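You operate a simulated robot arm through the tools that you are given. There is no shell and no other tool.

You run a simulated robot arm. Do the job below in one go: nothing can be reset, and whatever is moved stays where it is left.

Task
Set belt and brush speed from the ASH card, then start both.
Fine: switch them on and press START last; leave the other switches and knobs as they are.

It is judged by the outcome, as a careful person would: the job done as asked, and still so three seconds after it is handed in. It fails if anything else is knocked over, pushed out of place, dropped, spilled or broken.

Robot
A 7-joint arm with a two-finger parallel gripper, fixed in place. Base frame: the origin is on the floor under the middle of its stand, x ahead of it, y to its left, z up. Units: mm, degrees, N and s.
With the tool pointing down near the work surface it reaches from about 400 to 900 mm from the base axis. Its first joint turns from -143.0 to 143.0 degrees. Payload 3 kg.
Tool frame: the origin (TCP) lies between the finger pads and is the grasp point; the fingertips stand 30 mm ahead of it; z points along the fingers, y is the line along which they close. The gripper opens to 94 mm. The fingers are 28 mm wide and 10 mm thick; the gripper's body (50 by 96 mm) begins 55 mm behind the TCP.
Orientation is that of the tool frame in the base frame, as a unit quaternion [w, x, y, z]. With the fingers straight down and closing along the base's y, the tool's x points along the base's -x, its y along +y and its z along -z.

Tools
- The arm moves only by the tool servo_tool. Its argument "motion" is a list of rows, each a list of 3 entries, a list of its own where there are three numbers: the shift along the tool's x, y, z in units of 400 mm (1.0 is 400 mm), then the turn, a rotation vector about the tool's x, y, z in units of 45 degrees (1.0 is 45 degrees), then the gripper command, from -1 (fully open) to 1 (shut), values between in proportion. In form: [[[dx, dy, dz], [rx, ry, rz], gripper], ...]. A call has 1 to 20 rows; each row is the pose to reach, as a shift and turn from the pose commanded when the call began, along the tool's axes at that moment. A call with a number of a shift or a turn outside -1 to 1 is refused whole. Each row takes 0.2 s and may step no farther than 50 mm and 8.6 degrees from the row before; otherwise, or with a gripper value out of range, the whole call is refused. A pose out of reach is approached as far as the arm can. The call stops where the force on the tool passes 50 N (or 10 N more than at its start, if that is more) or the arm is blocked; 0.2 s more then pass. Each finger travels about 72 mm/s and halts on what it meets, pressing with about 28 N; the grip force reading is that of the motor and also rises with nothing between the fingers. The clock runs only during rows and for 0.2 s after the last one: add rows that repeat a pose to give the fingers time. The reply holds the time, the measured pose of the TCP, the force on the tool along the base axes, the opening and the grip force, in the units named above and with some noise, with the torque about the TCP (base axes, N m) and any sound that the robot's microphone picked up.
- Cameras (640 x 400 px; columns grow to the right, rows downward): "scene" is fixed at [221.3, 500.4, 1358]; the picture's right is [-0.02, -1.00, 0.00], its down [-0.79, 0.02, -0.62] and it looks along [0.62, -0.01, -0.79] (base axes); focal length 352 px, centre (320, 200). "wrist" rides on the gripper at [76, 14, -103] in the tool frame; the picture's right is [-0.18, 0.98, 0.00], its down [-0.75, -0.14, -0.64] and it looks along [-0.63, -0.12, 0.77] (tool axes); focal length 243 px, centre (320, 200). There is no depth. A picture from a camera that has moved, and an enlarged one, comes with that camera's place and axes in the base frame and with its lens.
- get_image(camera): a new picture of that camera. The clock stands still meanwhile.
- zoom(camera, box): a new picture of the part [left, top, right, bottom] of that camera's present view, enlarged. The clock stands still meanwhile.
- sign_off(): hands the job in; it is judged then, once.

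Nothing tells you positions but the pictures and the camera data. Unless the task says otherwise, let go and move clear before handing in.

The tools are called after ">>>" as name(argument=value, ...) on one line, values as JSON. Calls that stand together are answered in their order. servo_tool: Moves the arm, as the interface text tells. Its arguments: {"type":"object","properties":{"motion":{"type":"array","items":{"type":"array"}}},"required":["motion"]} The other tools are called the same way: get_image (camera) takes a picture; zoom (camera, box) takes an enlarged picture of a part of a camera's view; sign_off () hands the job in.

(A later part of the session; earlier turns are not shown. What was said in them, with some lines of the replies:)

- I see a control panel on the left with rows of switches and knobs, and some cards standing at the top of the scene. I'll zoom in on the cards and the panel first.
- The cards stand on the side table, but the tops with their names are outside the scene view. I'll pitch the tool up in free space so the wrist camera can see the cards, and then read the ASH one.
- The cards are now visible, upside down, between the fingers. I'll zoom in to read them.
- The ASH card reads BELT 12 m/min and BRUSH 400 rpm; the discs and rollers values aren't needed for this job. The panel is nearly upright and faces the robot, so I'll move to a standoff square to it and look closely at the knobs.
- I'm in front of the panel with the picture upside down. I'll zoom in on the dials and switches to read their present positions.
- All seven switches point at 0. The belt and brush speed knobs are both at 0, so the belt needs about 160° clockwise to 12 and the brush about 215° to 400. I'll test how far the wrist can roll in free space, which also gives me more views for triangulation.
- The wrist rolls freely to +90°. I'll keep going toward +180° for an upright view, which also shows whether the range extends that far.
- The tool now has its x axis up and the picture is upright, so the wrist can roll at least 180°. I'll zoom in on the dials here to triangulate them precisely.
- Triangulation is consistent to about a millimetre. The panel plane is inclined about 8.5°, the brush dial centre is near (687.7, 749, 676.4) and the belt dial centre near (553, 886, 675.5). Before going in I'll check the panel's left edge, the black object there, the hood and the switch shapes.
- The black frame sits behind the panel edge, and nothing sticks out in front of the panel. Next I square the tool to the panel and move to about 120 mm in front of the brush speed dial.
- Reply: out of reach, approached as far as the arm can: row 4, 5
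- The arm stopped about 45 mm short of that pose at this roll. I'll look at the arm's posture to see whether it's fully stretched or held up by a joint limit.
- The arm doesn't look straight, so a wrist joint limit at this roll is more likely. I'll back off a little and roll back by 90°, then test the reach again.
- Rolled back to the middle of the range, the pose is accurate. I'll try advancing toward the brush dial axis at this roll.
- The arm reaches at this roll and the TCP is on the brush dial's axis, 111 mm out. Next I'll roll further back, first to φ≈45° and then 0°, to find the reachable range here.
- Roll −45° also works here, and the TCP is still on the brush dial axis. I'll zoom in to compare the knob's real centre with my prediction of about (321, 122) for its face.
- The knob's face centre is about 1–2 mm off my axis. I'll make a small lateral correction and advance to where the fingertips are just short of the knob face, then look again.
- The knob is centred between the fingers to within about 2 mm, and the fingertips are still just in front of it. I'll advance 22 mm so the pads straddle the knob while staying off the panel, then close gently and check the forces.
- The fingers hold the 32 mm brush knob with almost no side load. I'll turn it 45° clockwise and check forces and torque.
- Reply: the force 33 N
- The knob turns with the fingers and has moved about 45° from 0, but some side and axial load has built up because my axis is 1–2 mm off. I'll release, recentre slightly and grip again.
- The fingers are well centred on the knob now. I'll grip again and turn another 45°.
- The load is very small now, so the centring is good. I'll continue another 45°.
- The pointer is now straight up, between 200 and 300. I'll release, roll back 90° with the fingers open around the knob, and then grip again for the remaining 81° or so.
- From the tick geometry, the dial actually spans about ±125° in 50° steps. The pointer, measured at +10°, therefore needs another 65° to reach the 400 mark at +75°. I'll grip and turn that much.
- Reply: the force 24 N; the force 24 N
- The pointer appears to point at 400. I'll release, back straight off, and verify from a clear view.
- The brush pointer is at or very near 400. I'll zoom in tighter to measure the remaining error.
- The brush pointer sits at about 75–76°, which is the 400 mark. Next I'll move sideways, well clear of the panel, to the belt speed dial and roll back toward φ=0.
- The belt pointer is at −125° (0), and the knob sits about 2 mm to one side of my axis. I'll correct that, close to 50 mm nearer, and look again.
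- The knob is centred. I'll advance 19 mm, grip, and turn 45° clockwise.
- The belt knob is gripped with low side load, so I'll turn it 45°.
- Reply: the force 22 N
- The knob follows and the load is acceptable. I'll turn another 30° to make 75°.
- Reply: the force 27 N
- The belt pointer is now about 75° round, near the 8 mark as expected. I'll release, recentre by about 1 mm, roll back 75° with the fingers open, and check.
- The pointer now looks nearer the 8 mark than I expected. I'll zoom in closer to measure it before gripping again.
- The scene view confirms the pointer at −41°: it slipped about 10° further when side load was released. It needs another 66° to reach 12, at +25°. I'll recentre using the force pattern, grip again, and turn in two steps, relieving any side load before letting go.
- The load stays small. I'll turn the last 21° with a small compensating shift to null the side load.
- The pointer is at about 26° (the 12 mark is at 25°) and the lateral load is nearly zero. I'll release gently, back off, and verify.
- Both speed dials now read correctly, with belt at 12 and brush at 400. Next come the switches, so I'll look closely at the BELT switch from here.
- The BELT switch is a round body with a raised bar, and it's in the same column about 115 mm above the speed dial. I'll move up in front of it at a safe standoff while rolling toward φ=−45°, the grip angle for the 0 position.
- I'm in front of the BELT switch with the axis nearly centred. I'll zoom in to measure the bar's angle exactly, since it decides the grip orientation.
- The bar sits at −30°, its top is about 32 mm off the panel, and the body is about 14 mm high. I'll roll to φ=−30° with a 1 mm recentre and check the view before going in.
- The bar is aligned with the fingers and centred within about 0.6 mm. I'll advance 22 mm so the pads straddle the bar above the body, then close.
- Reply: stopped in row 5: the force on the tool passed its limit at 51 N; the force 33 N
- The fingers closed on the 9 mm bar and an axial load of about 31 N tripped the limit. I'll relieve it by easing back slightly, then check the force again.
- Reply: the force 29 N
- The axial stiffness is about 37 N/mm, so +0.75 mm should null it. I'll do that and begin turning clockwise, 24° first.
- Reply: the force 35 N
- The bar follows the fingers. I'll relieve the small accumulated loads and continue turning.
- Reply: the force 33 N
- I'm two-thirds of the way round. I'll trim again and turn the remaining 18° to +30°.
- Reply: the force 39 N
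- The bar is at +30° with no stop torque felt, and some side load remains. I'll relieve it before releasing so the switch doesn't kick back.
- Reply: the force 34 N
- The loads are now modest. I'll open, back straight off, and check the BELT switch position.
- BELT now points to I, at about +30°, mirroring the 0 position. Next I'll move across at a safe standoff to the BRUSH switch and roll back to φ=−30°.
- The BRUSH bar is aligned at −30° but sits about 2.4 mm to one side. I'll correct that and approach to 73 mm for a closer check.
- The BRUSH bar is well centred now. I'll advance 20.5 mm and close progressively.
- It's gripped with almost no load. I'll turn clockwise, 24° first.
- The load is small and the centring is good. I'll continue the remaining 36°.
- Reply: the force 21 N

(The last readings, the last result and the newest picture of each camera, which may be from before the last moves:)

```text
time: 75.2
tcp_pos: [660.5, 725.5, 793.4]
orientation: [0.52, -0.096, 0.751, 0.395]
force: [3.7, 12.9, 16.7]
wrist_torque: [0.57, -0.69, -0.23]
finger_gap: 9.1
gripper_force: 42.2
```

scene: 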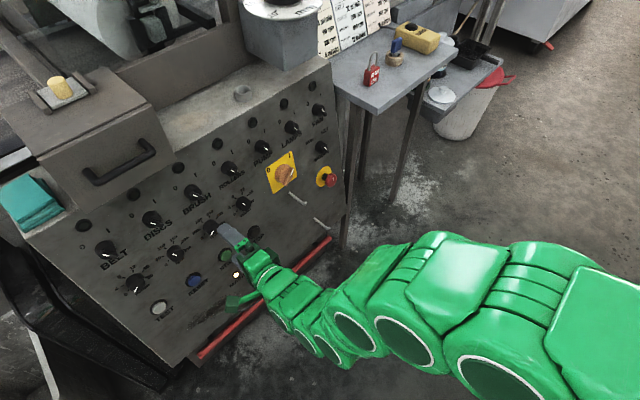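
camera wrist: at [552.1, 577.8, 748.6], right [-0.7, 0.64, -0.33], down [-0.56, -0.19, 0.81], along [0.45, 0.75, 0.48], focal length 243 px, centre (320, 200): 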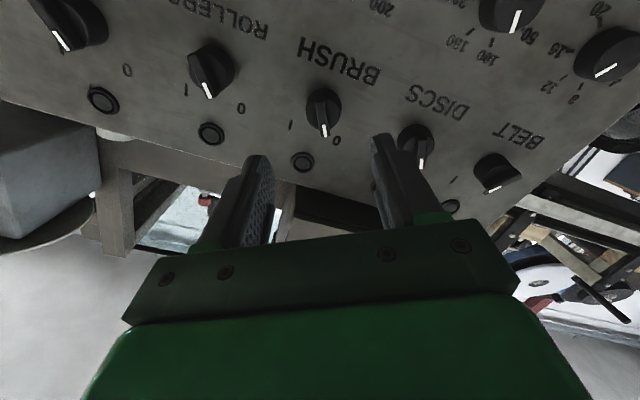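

The BRUSH switch has been turned 60°. I'll trim off the small load, release, back off and verify.

>>> servo_tool(motion=[[[-0.0008, 0.001, 0], [0, 0, 0], 1], [[-0.0008, 0.001, 0], [0, 0, 0], 1], [[-0.0008, 0.001, 0], [0, 0, 0], 0.5], [[-0.0008, 0.001, 0], [0, 0, 0], 0], [[-0.0008, 0.001, 0], [0, 0, 0], -0.3], [[-0.0008, 0.001, -0.05], [0, 0, 0], -0.3], [[-0.0008, 0.001, -0.12], [0, 0, 0], -0.3], [[-0.0008, 0.001, -0.175], [0, 0, 0], -0.3], [[-0.0008, 0.001, -0.175], [0, 0, 0], -0.3]])

>>> get_image(camera="wrist")

>>> zoom(camera="wrist", box=[260, 60, 380, 160])

>>> zoom(camera="scene", box=[170, 170, 220, 210])

>>> zoom(camera="scene", box=[70, 90, 350, 300])

```text
time: 77.2
tcp_pos: [611.2, 677.4, 803.1]
orientation: [0.52, -0.097, 0.751, 0.395]
force: [-0.4, 0.9, 0.4]
wrist_torque: [0.02, -0.01, -0.01]
finger_gap: 61.0
gripper_force: 0.1
```

```text
taken
camera wrist: at [497.8, 634.8, 761.4], right [-0.46, 0.61, 0.64], down [-0.04, -0.74, 0.67], along [0.88, 0.28, 0.37], focal length 243 px, centre (320, 200)
```

wrist: 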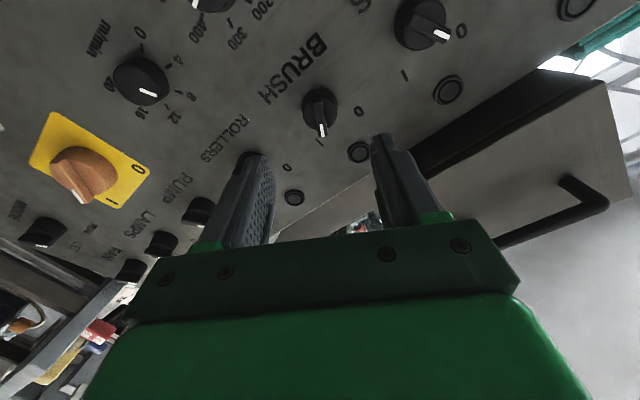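

```text
4.00 times, centred on (320, 110) of wrist
camera zoom: at [497.8, 634.8, 761.4], right [-0.46, 0.61, 0.64], down [-0.04, -0.74, 0.67], along [0.88, 0.28, 0.37], focal length 970 px, centre (320, 560)
```

zoom: 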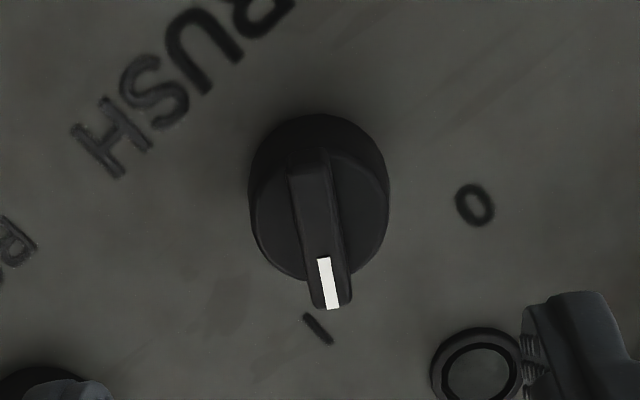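

```text
10.00 times, centred on (195, 190) of scene
camera zoom: at [221.3, 500.4, 1358.0], right [-0.02, -1.0, 0.0], down [-0.79, 0.02, -0.62], along [0.62, -0.01, -0.79], focal length 3515 px, centre (1570, 300)
```

zoom: 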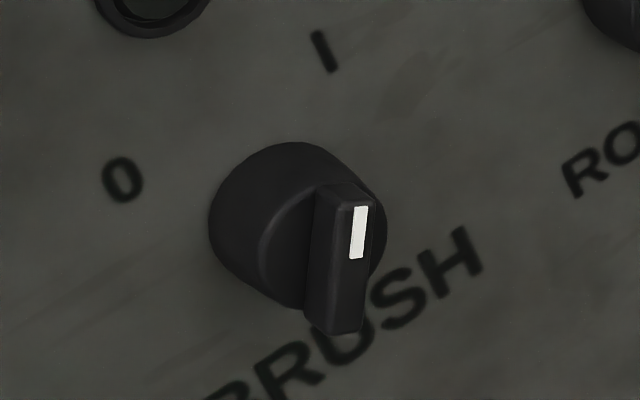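

```text
1.90 times, centred on (210, 195) of scene
camera zoom: at [221.3, 500.4, 1358.0], right [-0.02, -1.0, 0.0], down [-0.79, 0.02, -0.62], along [0.62, -0.01, -0.79], focal length 670 px, centre (530, 210)
```

zoom: 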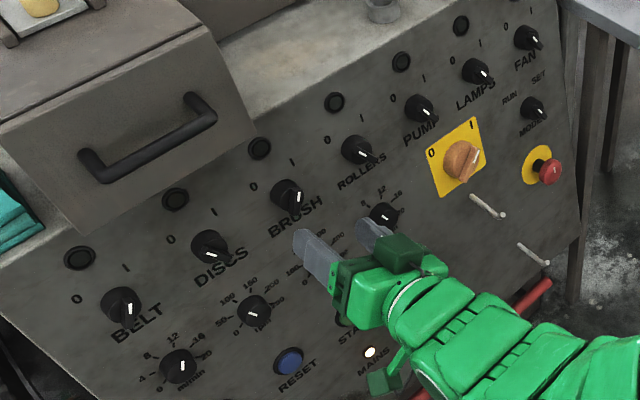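

Both BELT and BRUSH switches are at I, both speeds are set, and everything else looks unchanged. START is last: I'll move down in front of the green button, still well off the panel, with the fingers closed.

>>> servo_tool(motion=[[[0.0711, -0.0416, 0], [0, 0, 0.143], 0.5], [[0.1421, -0.0831, 0], [0, 0, 0.286], 1], [[0.2132, -0.1247, 0], [0, 0, 0.429], 1], [[0.2843, -0.1663, 0], [0, 0, 0.571], 1], [[0.3554, -0.2079, 0], [0, 0, 0.714], 1], [[0.4264, -0.2494, 0], [0, 0, 0.857], 1], [[0.4975, -0.291, 0], [0, 0, 1.0], 1], [[0.4975, -0.291, 0], [0, 0, 1.0], 1]])

>>> servo_tool(motion=[[[0, 0, 0], [0, 0, 0.167], 1], [[0, 0, 0], [0, 0, 0.333], 1], [[0, 0, 0], [0, 0, 0.333], 1]])

>>> get_image(camera="wrist")

>>> zoom(camera="wrist", box=[260, 60, 380, 160])

```text
time: 79.0
tcp_pos: [588.4, 651.0, 575.7]
orientation: [0.329, 0.199, 0.731, 0.564]
force: [-0.4, 0.3, -0.6]
wrist_torque: [0.01, 0.0, -0.01]
finger_gap: 0.2
gripper_force: 27.4
```

```text
time: 79.8
tcp_pos: [588.1, 651.5, 575.5]
orientation: [0.252, 0.293, 0.699, 0.601]
force: [0.0, 0.6, 0.2]
wrist_torque: [0.01, 0.0, -0.01]
finger_gap: 0.0
gripper_force: 27.7
```

```text
taken
camera wrist: at [464.0, 635.2, 605.8], right [0.23, -0.03, 0.97], down [0.06, -1.0, -0.04], along [0.97, 0.07, -0.23], focal length 243 px, centre (320, 200)
```

wrist: 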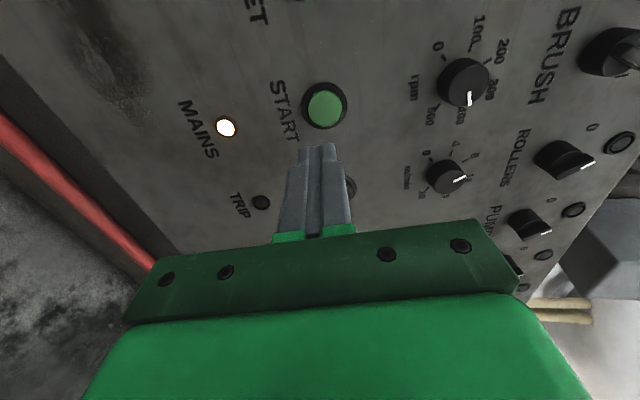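

```text
4.00 times, centred on (320, 110) of wrist
camera zoom: at [464.0, 635.2, 605.8], right [0.23, -0.03, 0.97], down [0.06, -1.0, -0.04], along [0.97, 0.07, -0.23], focal length 970 px, centre (320, 560)
```

zoom: 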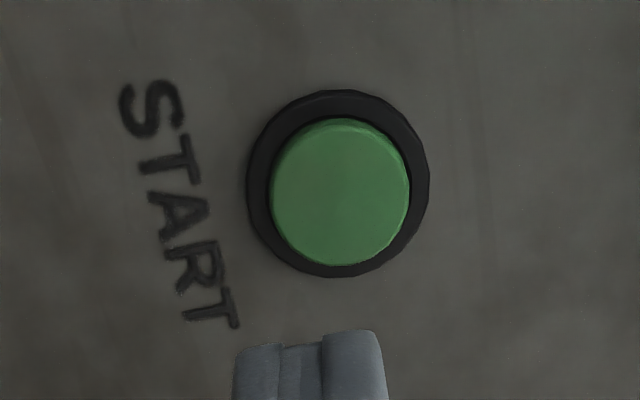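

START sits about 4 mm above my axis. I'll correct that and approach until the closed fingertips are roughly 18 mm from the panel, then recheck.

>>> servo_tool(motion=[[[0.0005, 0.011, 0], [0, 0, 0], 1], [[0.0005, 0.011, 0.0625], [0, 0, 0], 1], [[0.0005, 0.011, 0.125], [0, 0, 0], 1], [[0.0005, 0.011, 0.1875], [0, 0, 0], 1], [[0.0005, 0.011, 0.1875], [0, 0, 0], 1]])

>>> zoom(camera="wrist", box=[240, 80, 400, 200])

>>> zoom(camera="scene", box=[180, 210, 280, 280])

```text
time: 81.0
tcp_pos: [641.4, 704.9, 568.6]
orientation: [0.252, 0.292, 0.7, 0.601]
force: [0.2, -0.4, 0.8]
wrist_torque: [0.01, -0.02, 0.01]
finger_gap: 0.3
gripper_force: 27.4
```

```text
3.33 times, centred on (320, 140) of wrist
camera zoom: at [517.1, 688.6, 598.1], right [0.23, -0.03, 0.97], down [0.06, -1.0, -0.04], along [0.97, 0.07, -0.23], focal length 809 px, centre (320, 400)
```

zoom: 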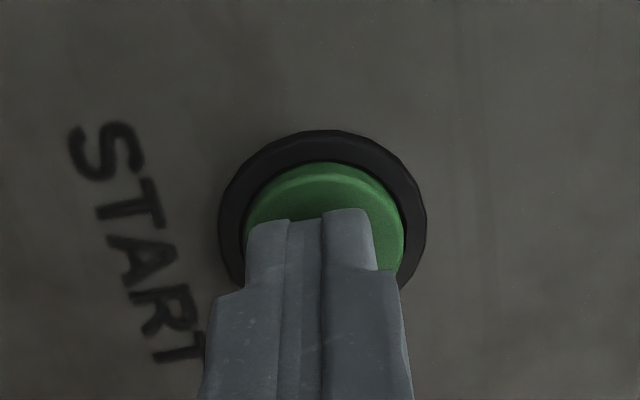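

```text
5.71 times, centred on (230, 245) of scene
camera zoom: at [221.3, 500.4, 1358.0], right [-0.02, -1.0, 0.0], down [-0.79, 0.02, -0.62], along [0.62, -0.01, -0.79], focal length 2008 px, centre (834, -57)
```

zoom: 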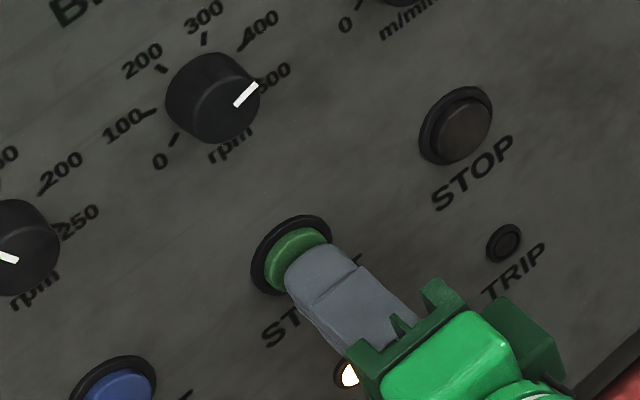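

The fingertips are right in front of the green cap. I'll press in small steps, watching the force and sound.

>>> servo_tool(motion=[[[0, 0, 0.005], [0, 0, 0], 1], [[0, 0, 0.01], [0, 0, 0], 1], [[0, 0, 0.015], [0, 0, 0], 1], [[0, 0, 0.0175], [0, 0, 0], 1], [[0, 0, 0.02], [0, 0, 0], 1]])

```text
time: 82.2
tcp_pos: [647.5, 709.7, 566.1]
orientation: [0.252, 0.292, 0.7, 0.601]
force: [-7.1, -9.3, 2.8]
wrist_torque: [0.08, 0.04, 0.0]
finger_gap: 0.2
gripper_force: 27.7
heard: click
```

There was a click with about 12 N on the button, so START registered. I'll retreat straight back and look at the indicators.

>>> servo_tool(motion=[[[0, 0, 0], [0, 0, 0], 1], [[0, 0, -0.02], [0, 0, 0], 1], [[0, 0, -0.08], [0, 0, 0], 1], [[0, 0, -0.18], [0, 0, 0], 1], [[0, 0, -0.28], [0, 0, 0], 1], [[0, 0, -0.38], [0, 0, 0], 1], [[0, 0, -0.38], [0, 0, 0], 1]])

>>> get_image(camera="wrist")

>>> get_image(camera="scene")

>>> zoom(camera="scene", box=[70, 90, 350, 300])

```text
time: 83.8
tcp_pos: [541.5, 603.8, 588.4]
orientation: [0.252, 0.293, 0.699, 0.601]
force: [-0.3, 0.2, 0.6]
wrist_torque: [0.02, -0.01, -0.01]
finger_gap: 0.5
gripper_force: 27.8
```

```text
taken
camera wrist: at [416.1, 587.7, 619.2], right [0.23, -0.03, 0.97], down [0.06, -1.0, -0.04], along [0.97, 0.07, -0.23], focal length 243 px, centre (320, 200)
```

wrist: 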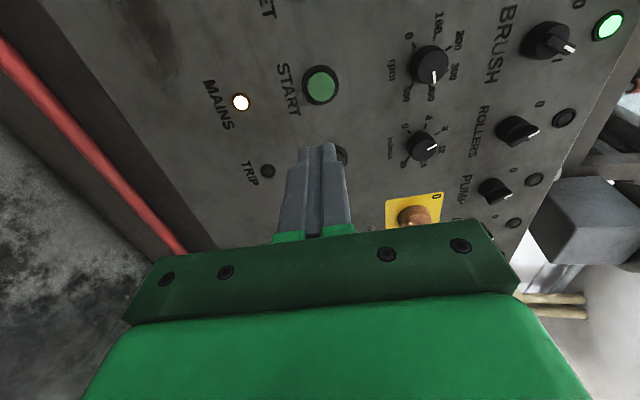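

```text
taken
```

scene: 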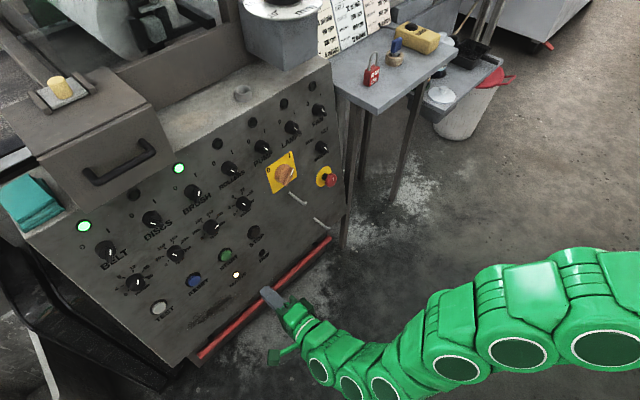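

```text
1.90 times, centred on (210, 195) of scene
camera zoom: at [221.3, 500.4, 1358.0], right [-0.02, -1.0, 0.0], down [-0.79, 0.02, -0.62], along [0.62, -0.01, -0.79], focal length 670 px, centre (530, 210)
```

zoom: 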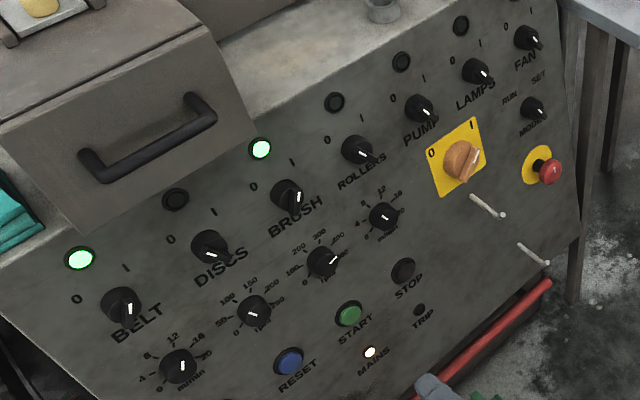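

The BELT and BRUSH indicator lamps are lit green and TRIP is dark. I'll do a final check on both dials, then hand in.

>>> zoom(camera="scene", box=[115, 265, 155, 295])

>>> zoom(camera="scene", box=[192, 210, 232, 240])

>>> zoom(camera="scene", box=[155, 180, 265, 262])

```text
13.33 times, centred on (135, 280) of scene
camera zoom: at [221.3, 500.4, 1358.0], right [-0.02, -1.0, 0.0], down [-0.79, 0.02, -0.62], along [0.62, -0.01, -0.79], focal length 4686 px, centre (2787, -867)
```

zoom: 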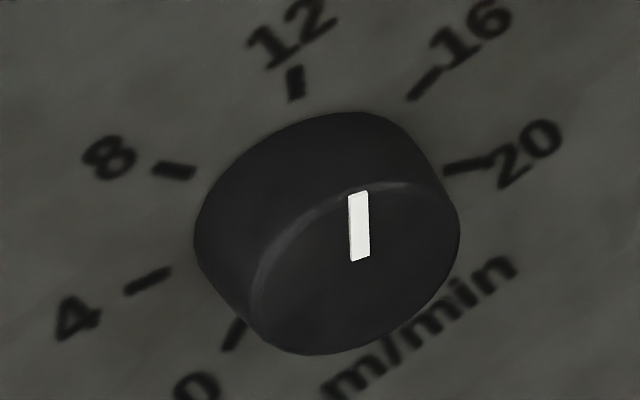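

```text
13.33 times, centred on (212, 225) of scene
camera zoom: at [221.3, 500.4, 1358.0], right [-0.02, -1.0, 0.0], down [-0.79, 0.02, -0.62], along [0.62, -0.01, -0.79], focal length 4686 px, centre (1760, -133)
```

zoom: 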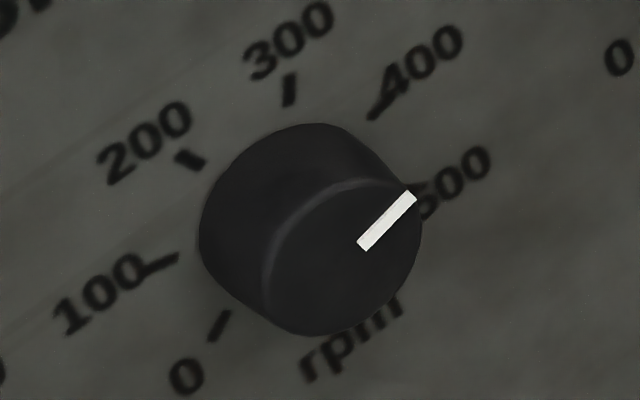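

```text
4.88 times, centred on (210, 221) of scene
camera zoom: at [221.3, 500.4, 1358.0], right [-0.02, -1.0, 0.0], down [-0.79, 0.02, -0.62], along [0.62, -0.01, -0.79], focal length 1715 px, centre (857, 98)
```

zoom: 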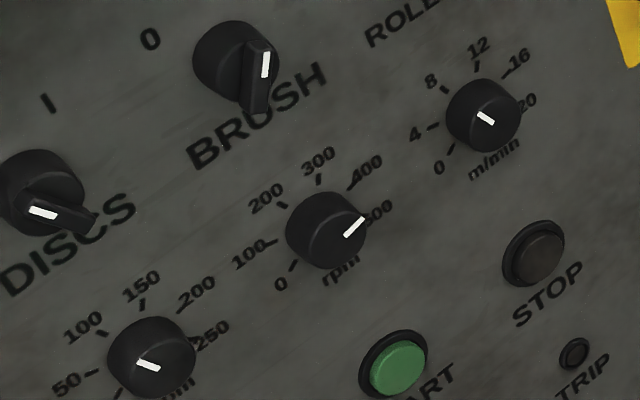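

Belt and brush are both running at the ASH card settings. Belt is at 12 m/min and brush at 400 rpm, with both pointers within about 2° of their marks. Both switches are at I, both green lamps are on, and TRIP is dark. The other controls look as they were at the start and the arm is clear of the panel, so I'm handing in.

>>> sign_off()

```text
The job is handed in.
```

The belt and brush are running at the ASH card settings, and I've handed the job in. START went in last with a click, and both green lamps came on with TRIP dark.

| | ASH card | Dial reading | Switch |
|---|---|---|---|
| Belt | 12 m/min | on the 12 mark, within about 2° (roughly 0.2 m/min) | I |
| Brush | 400 rpm | on the 400 mark, within about 2° (roughly 3 rpm) | I |

I didn't touch any other switches or knobs, and they look the same as at the start. The arm is back clear of the panel and nothing was knocked or moved.
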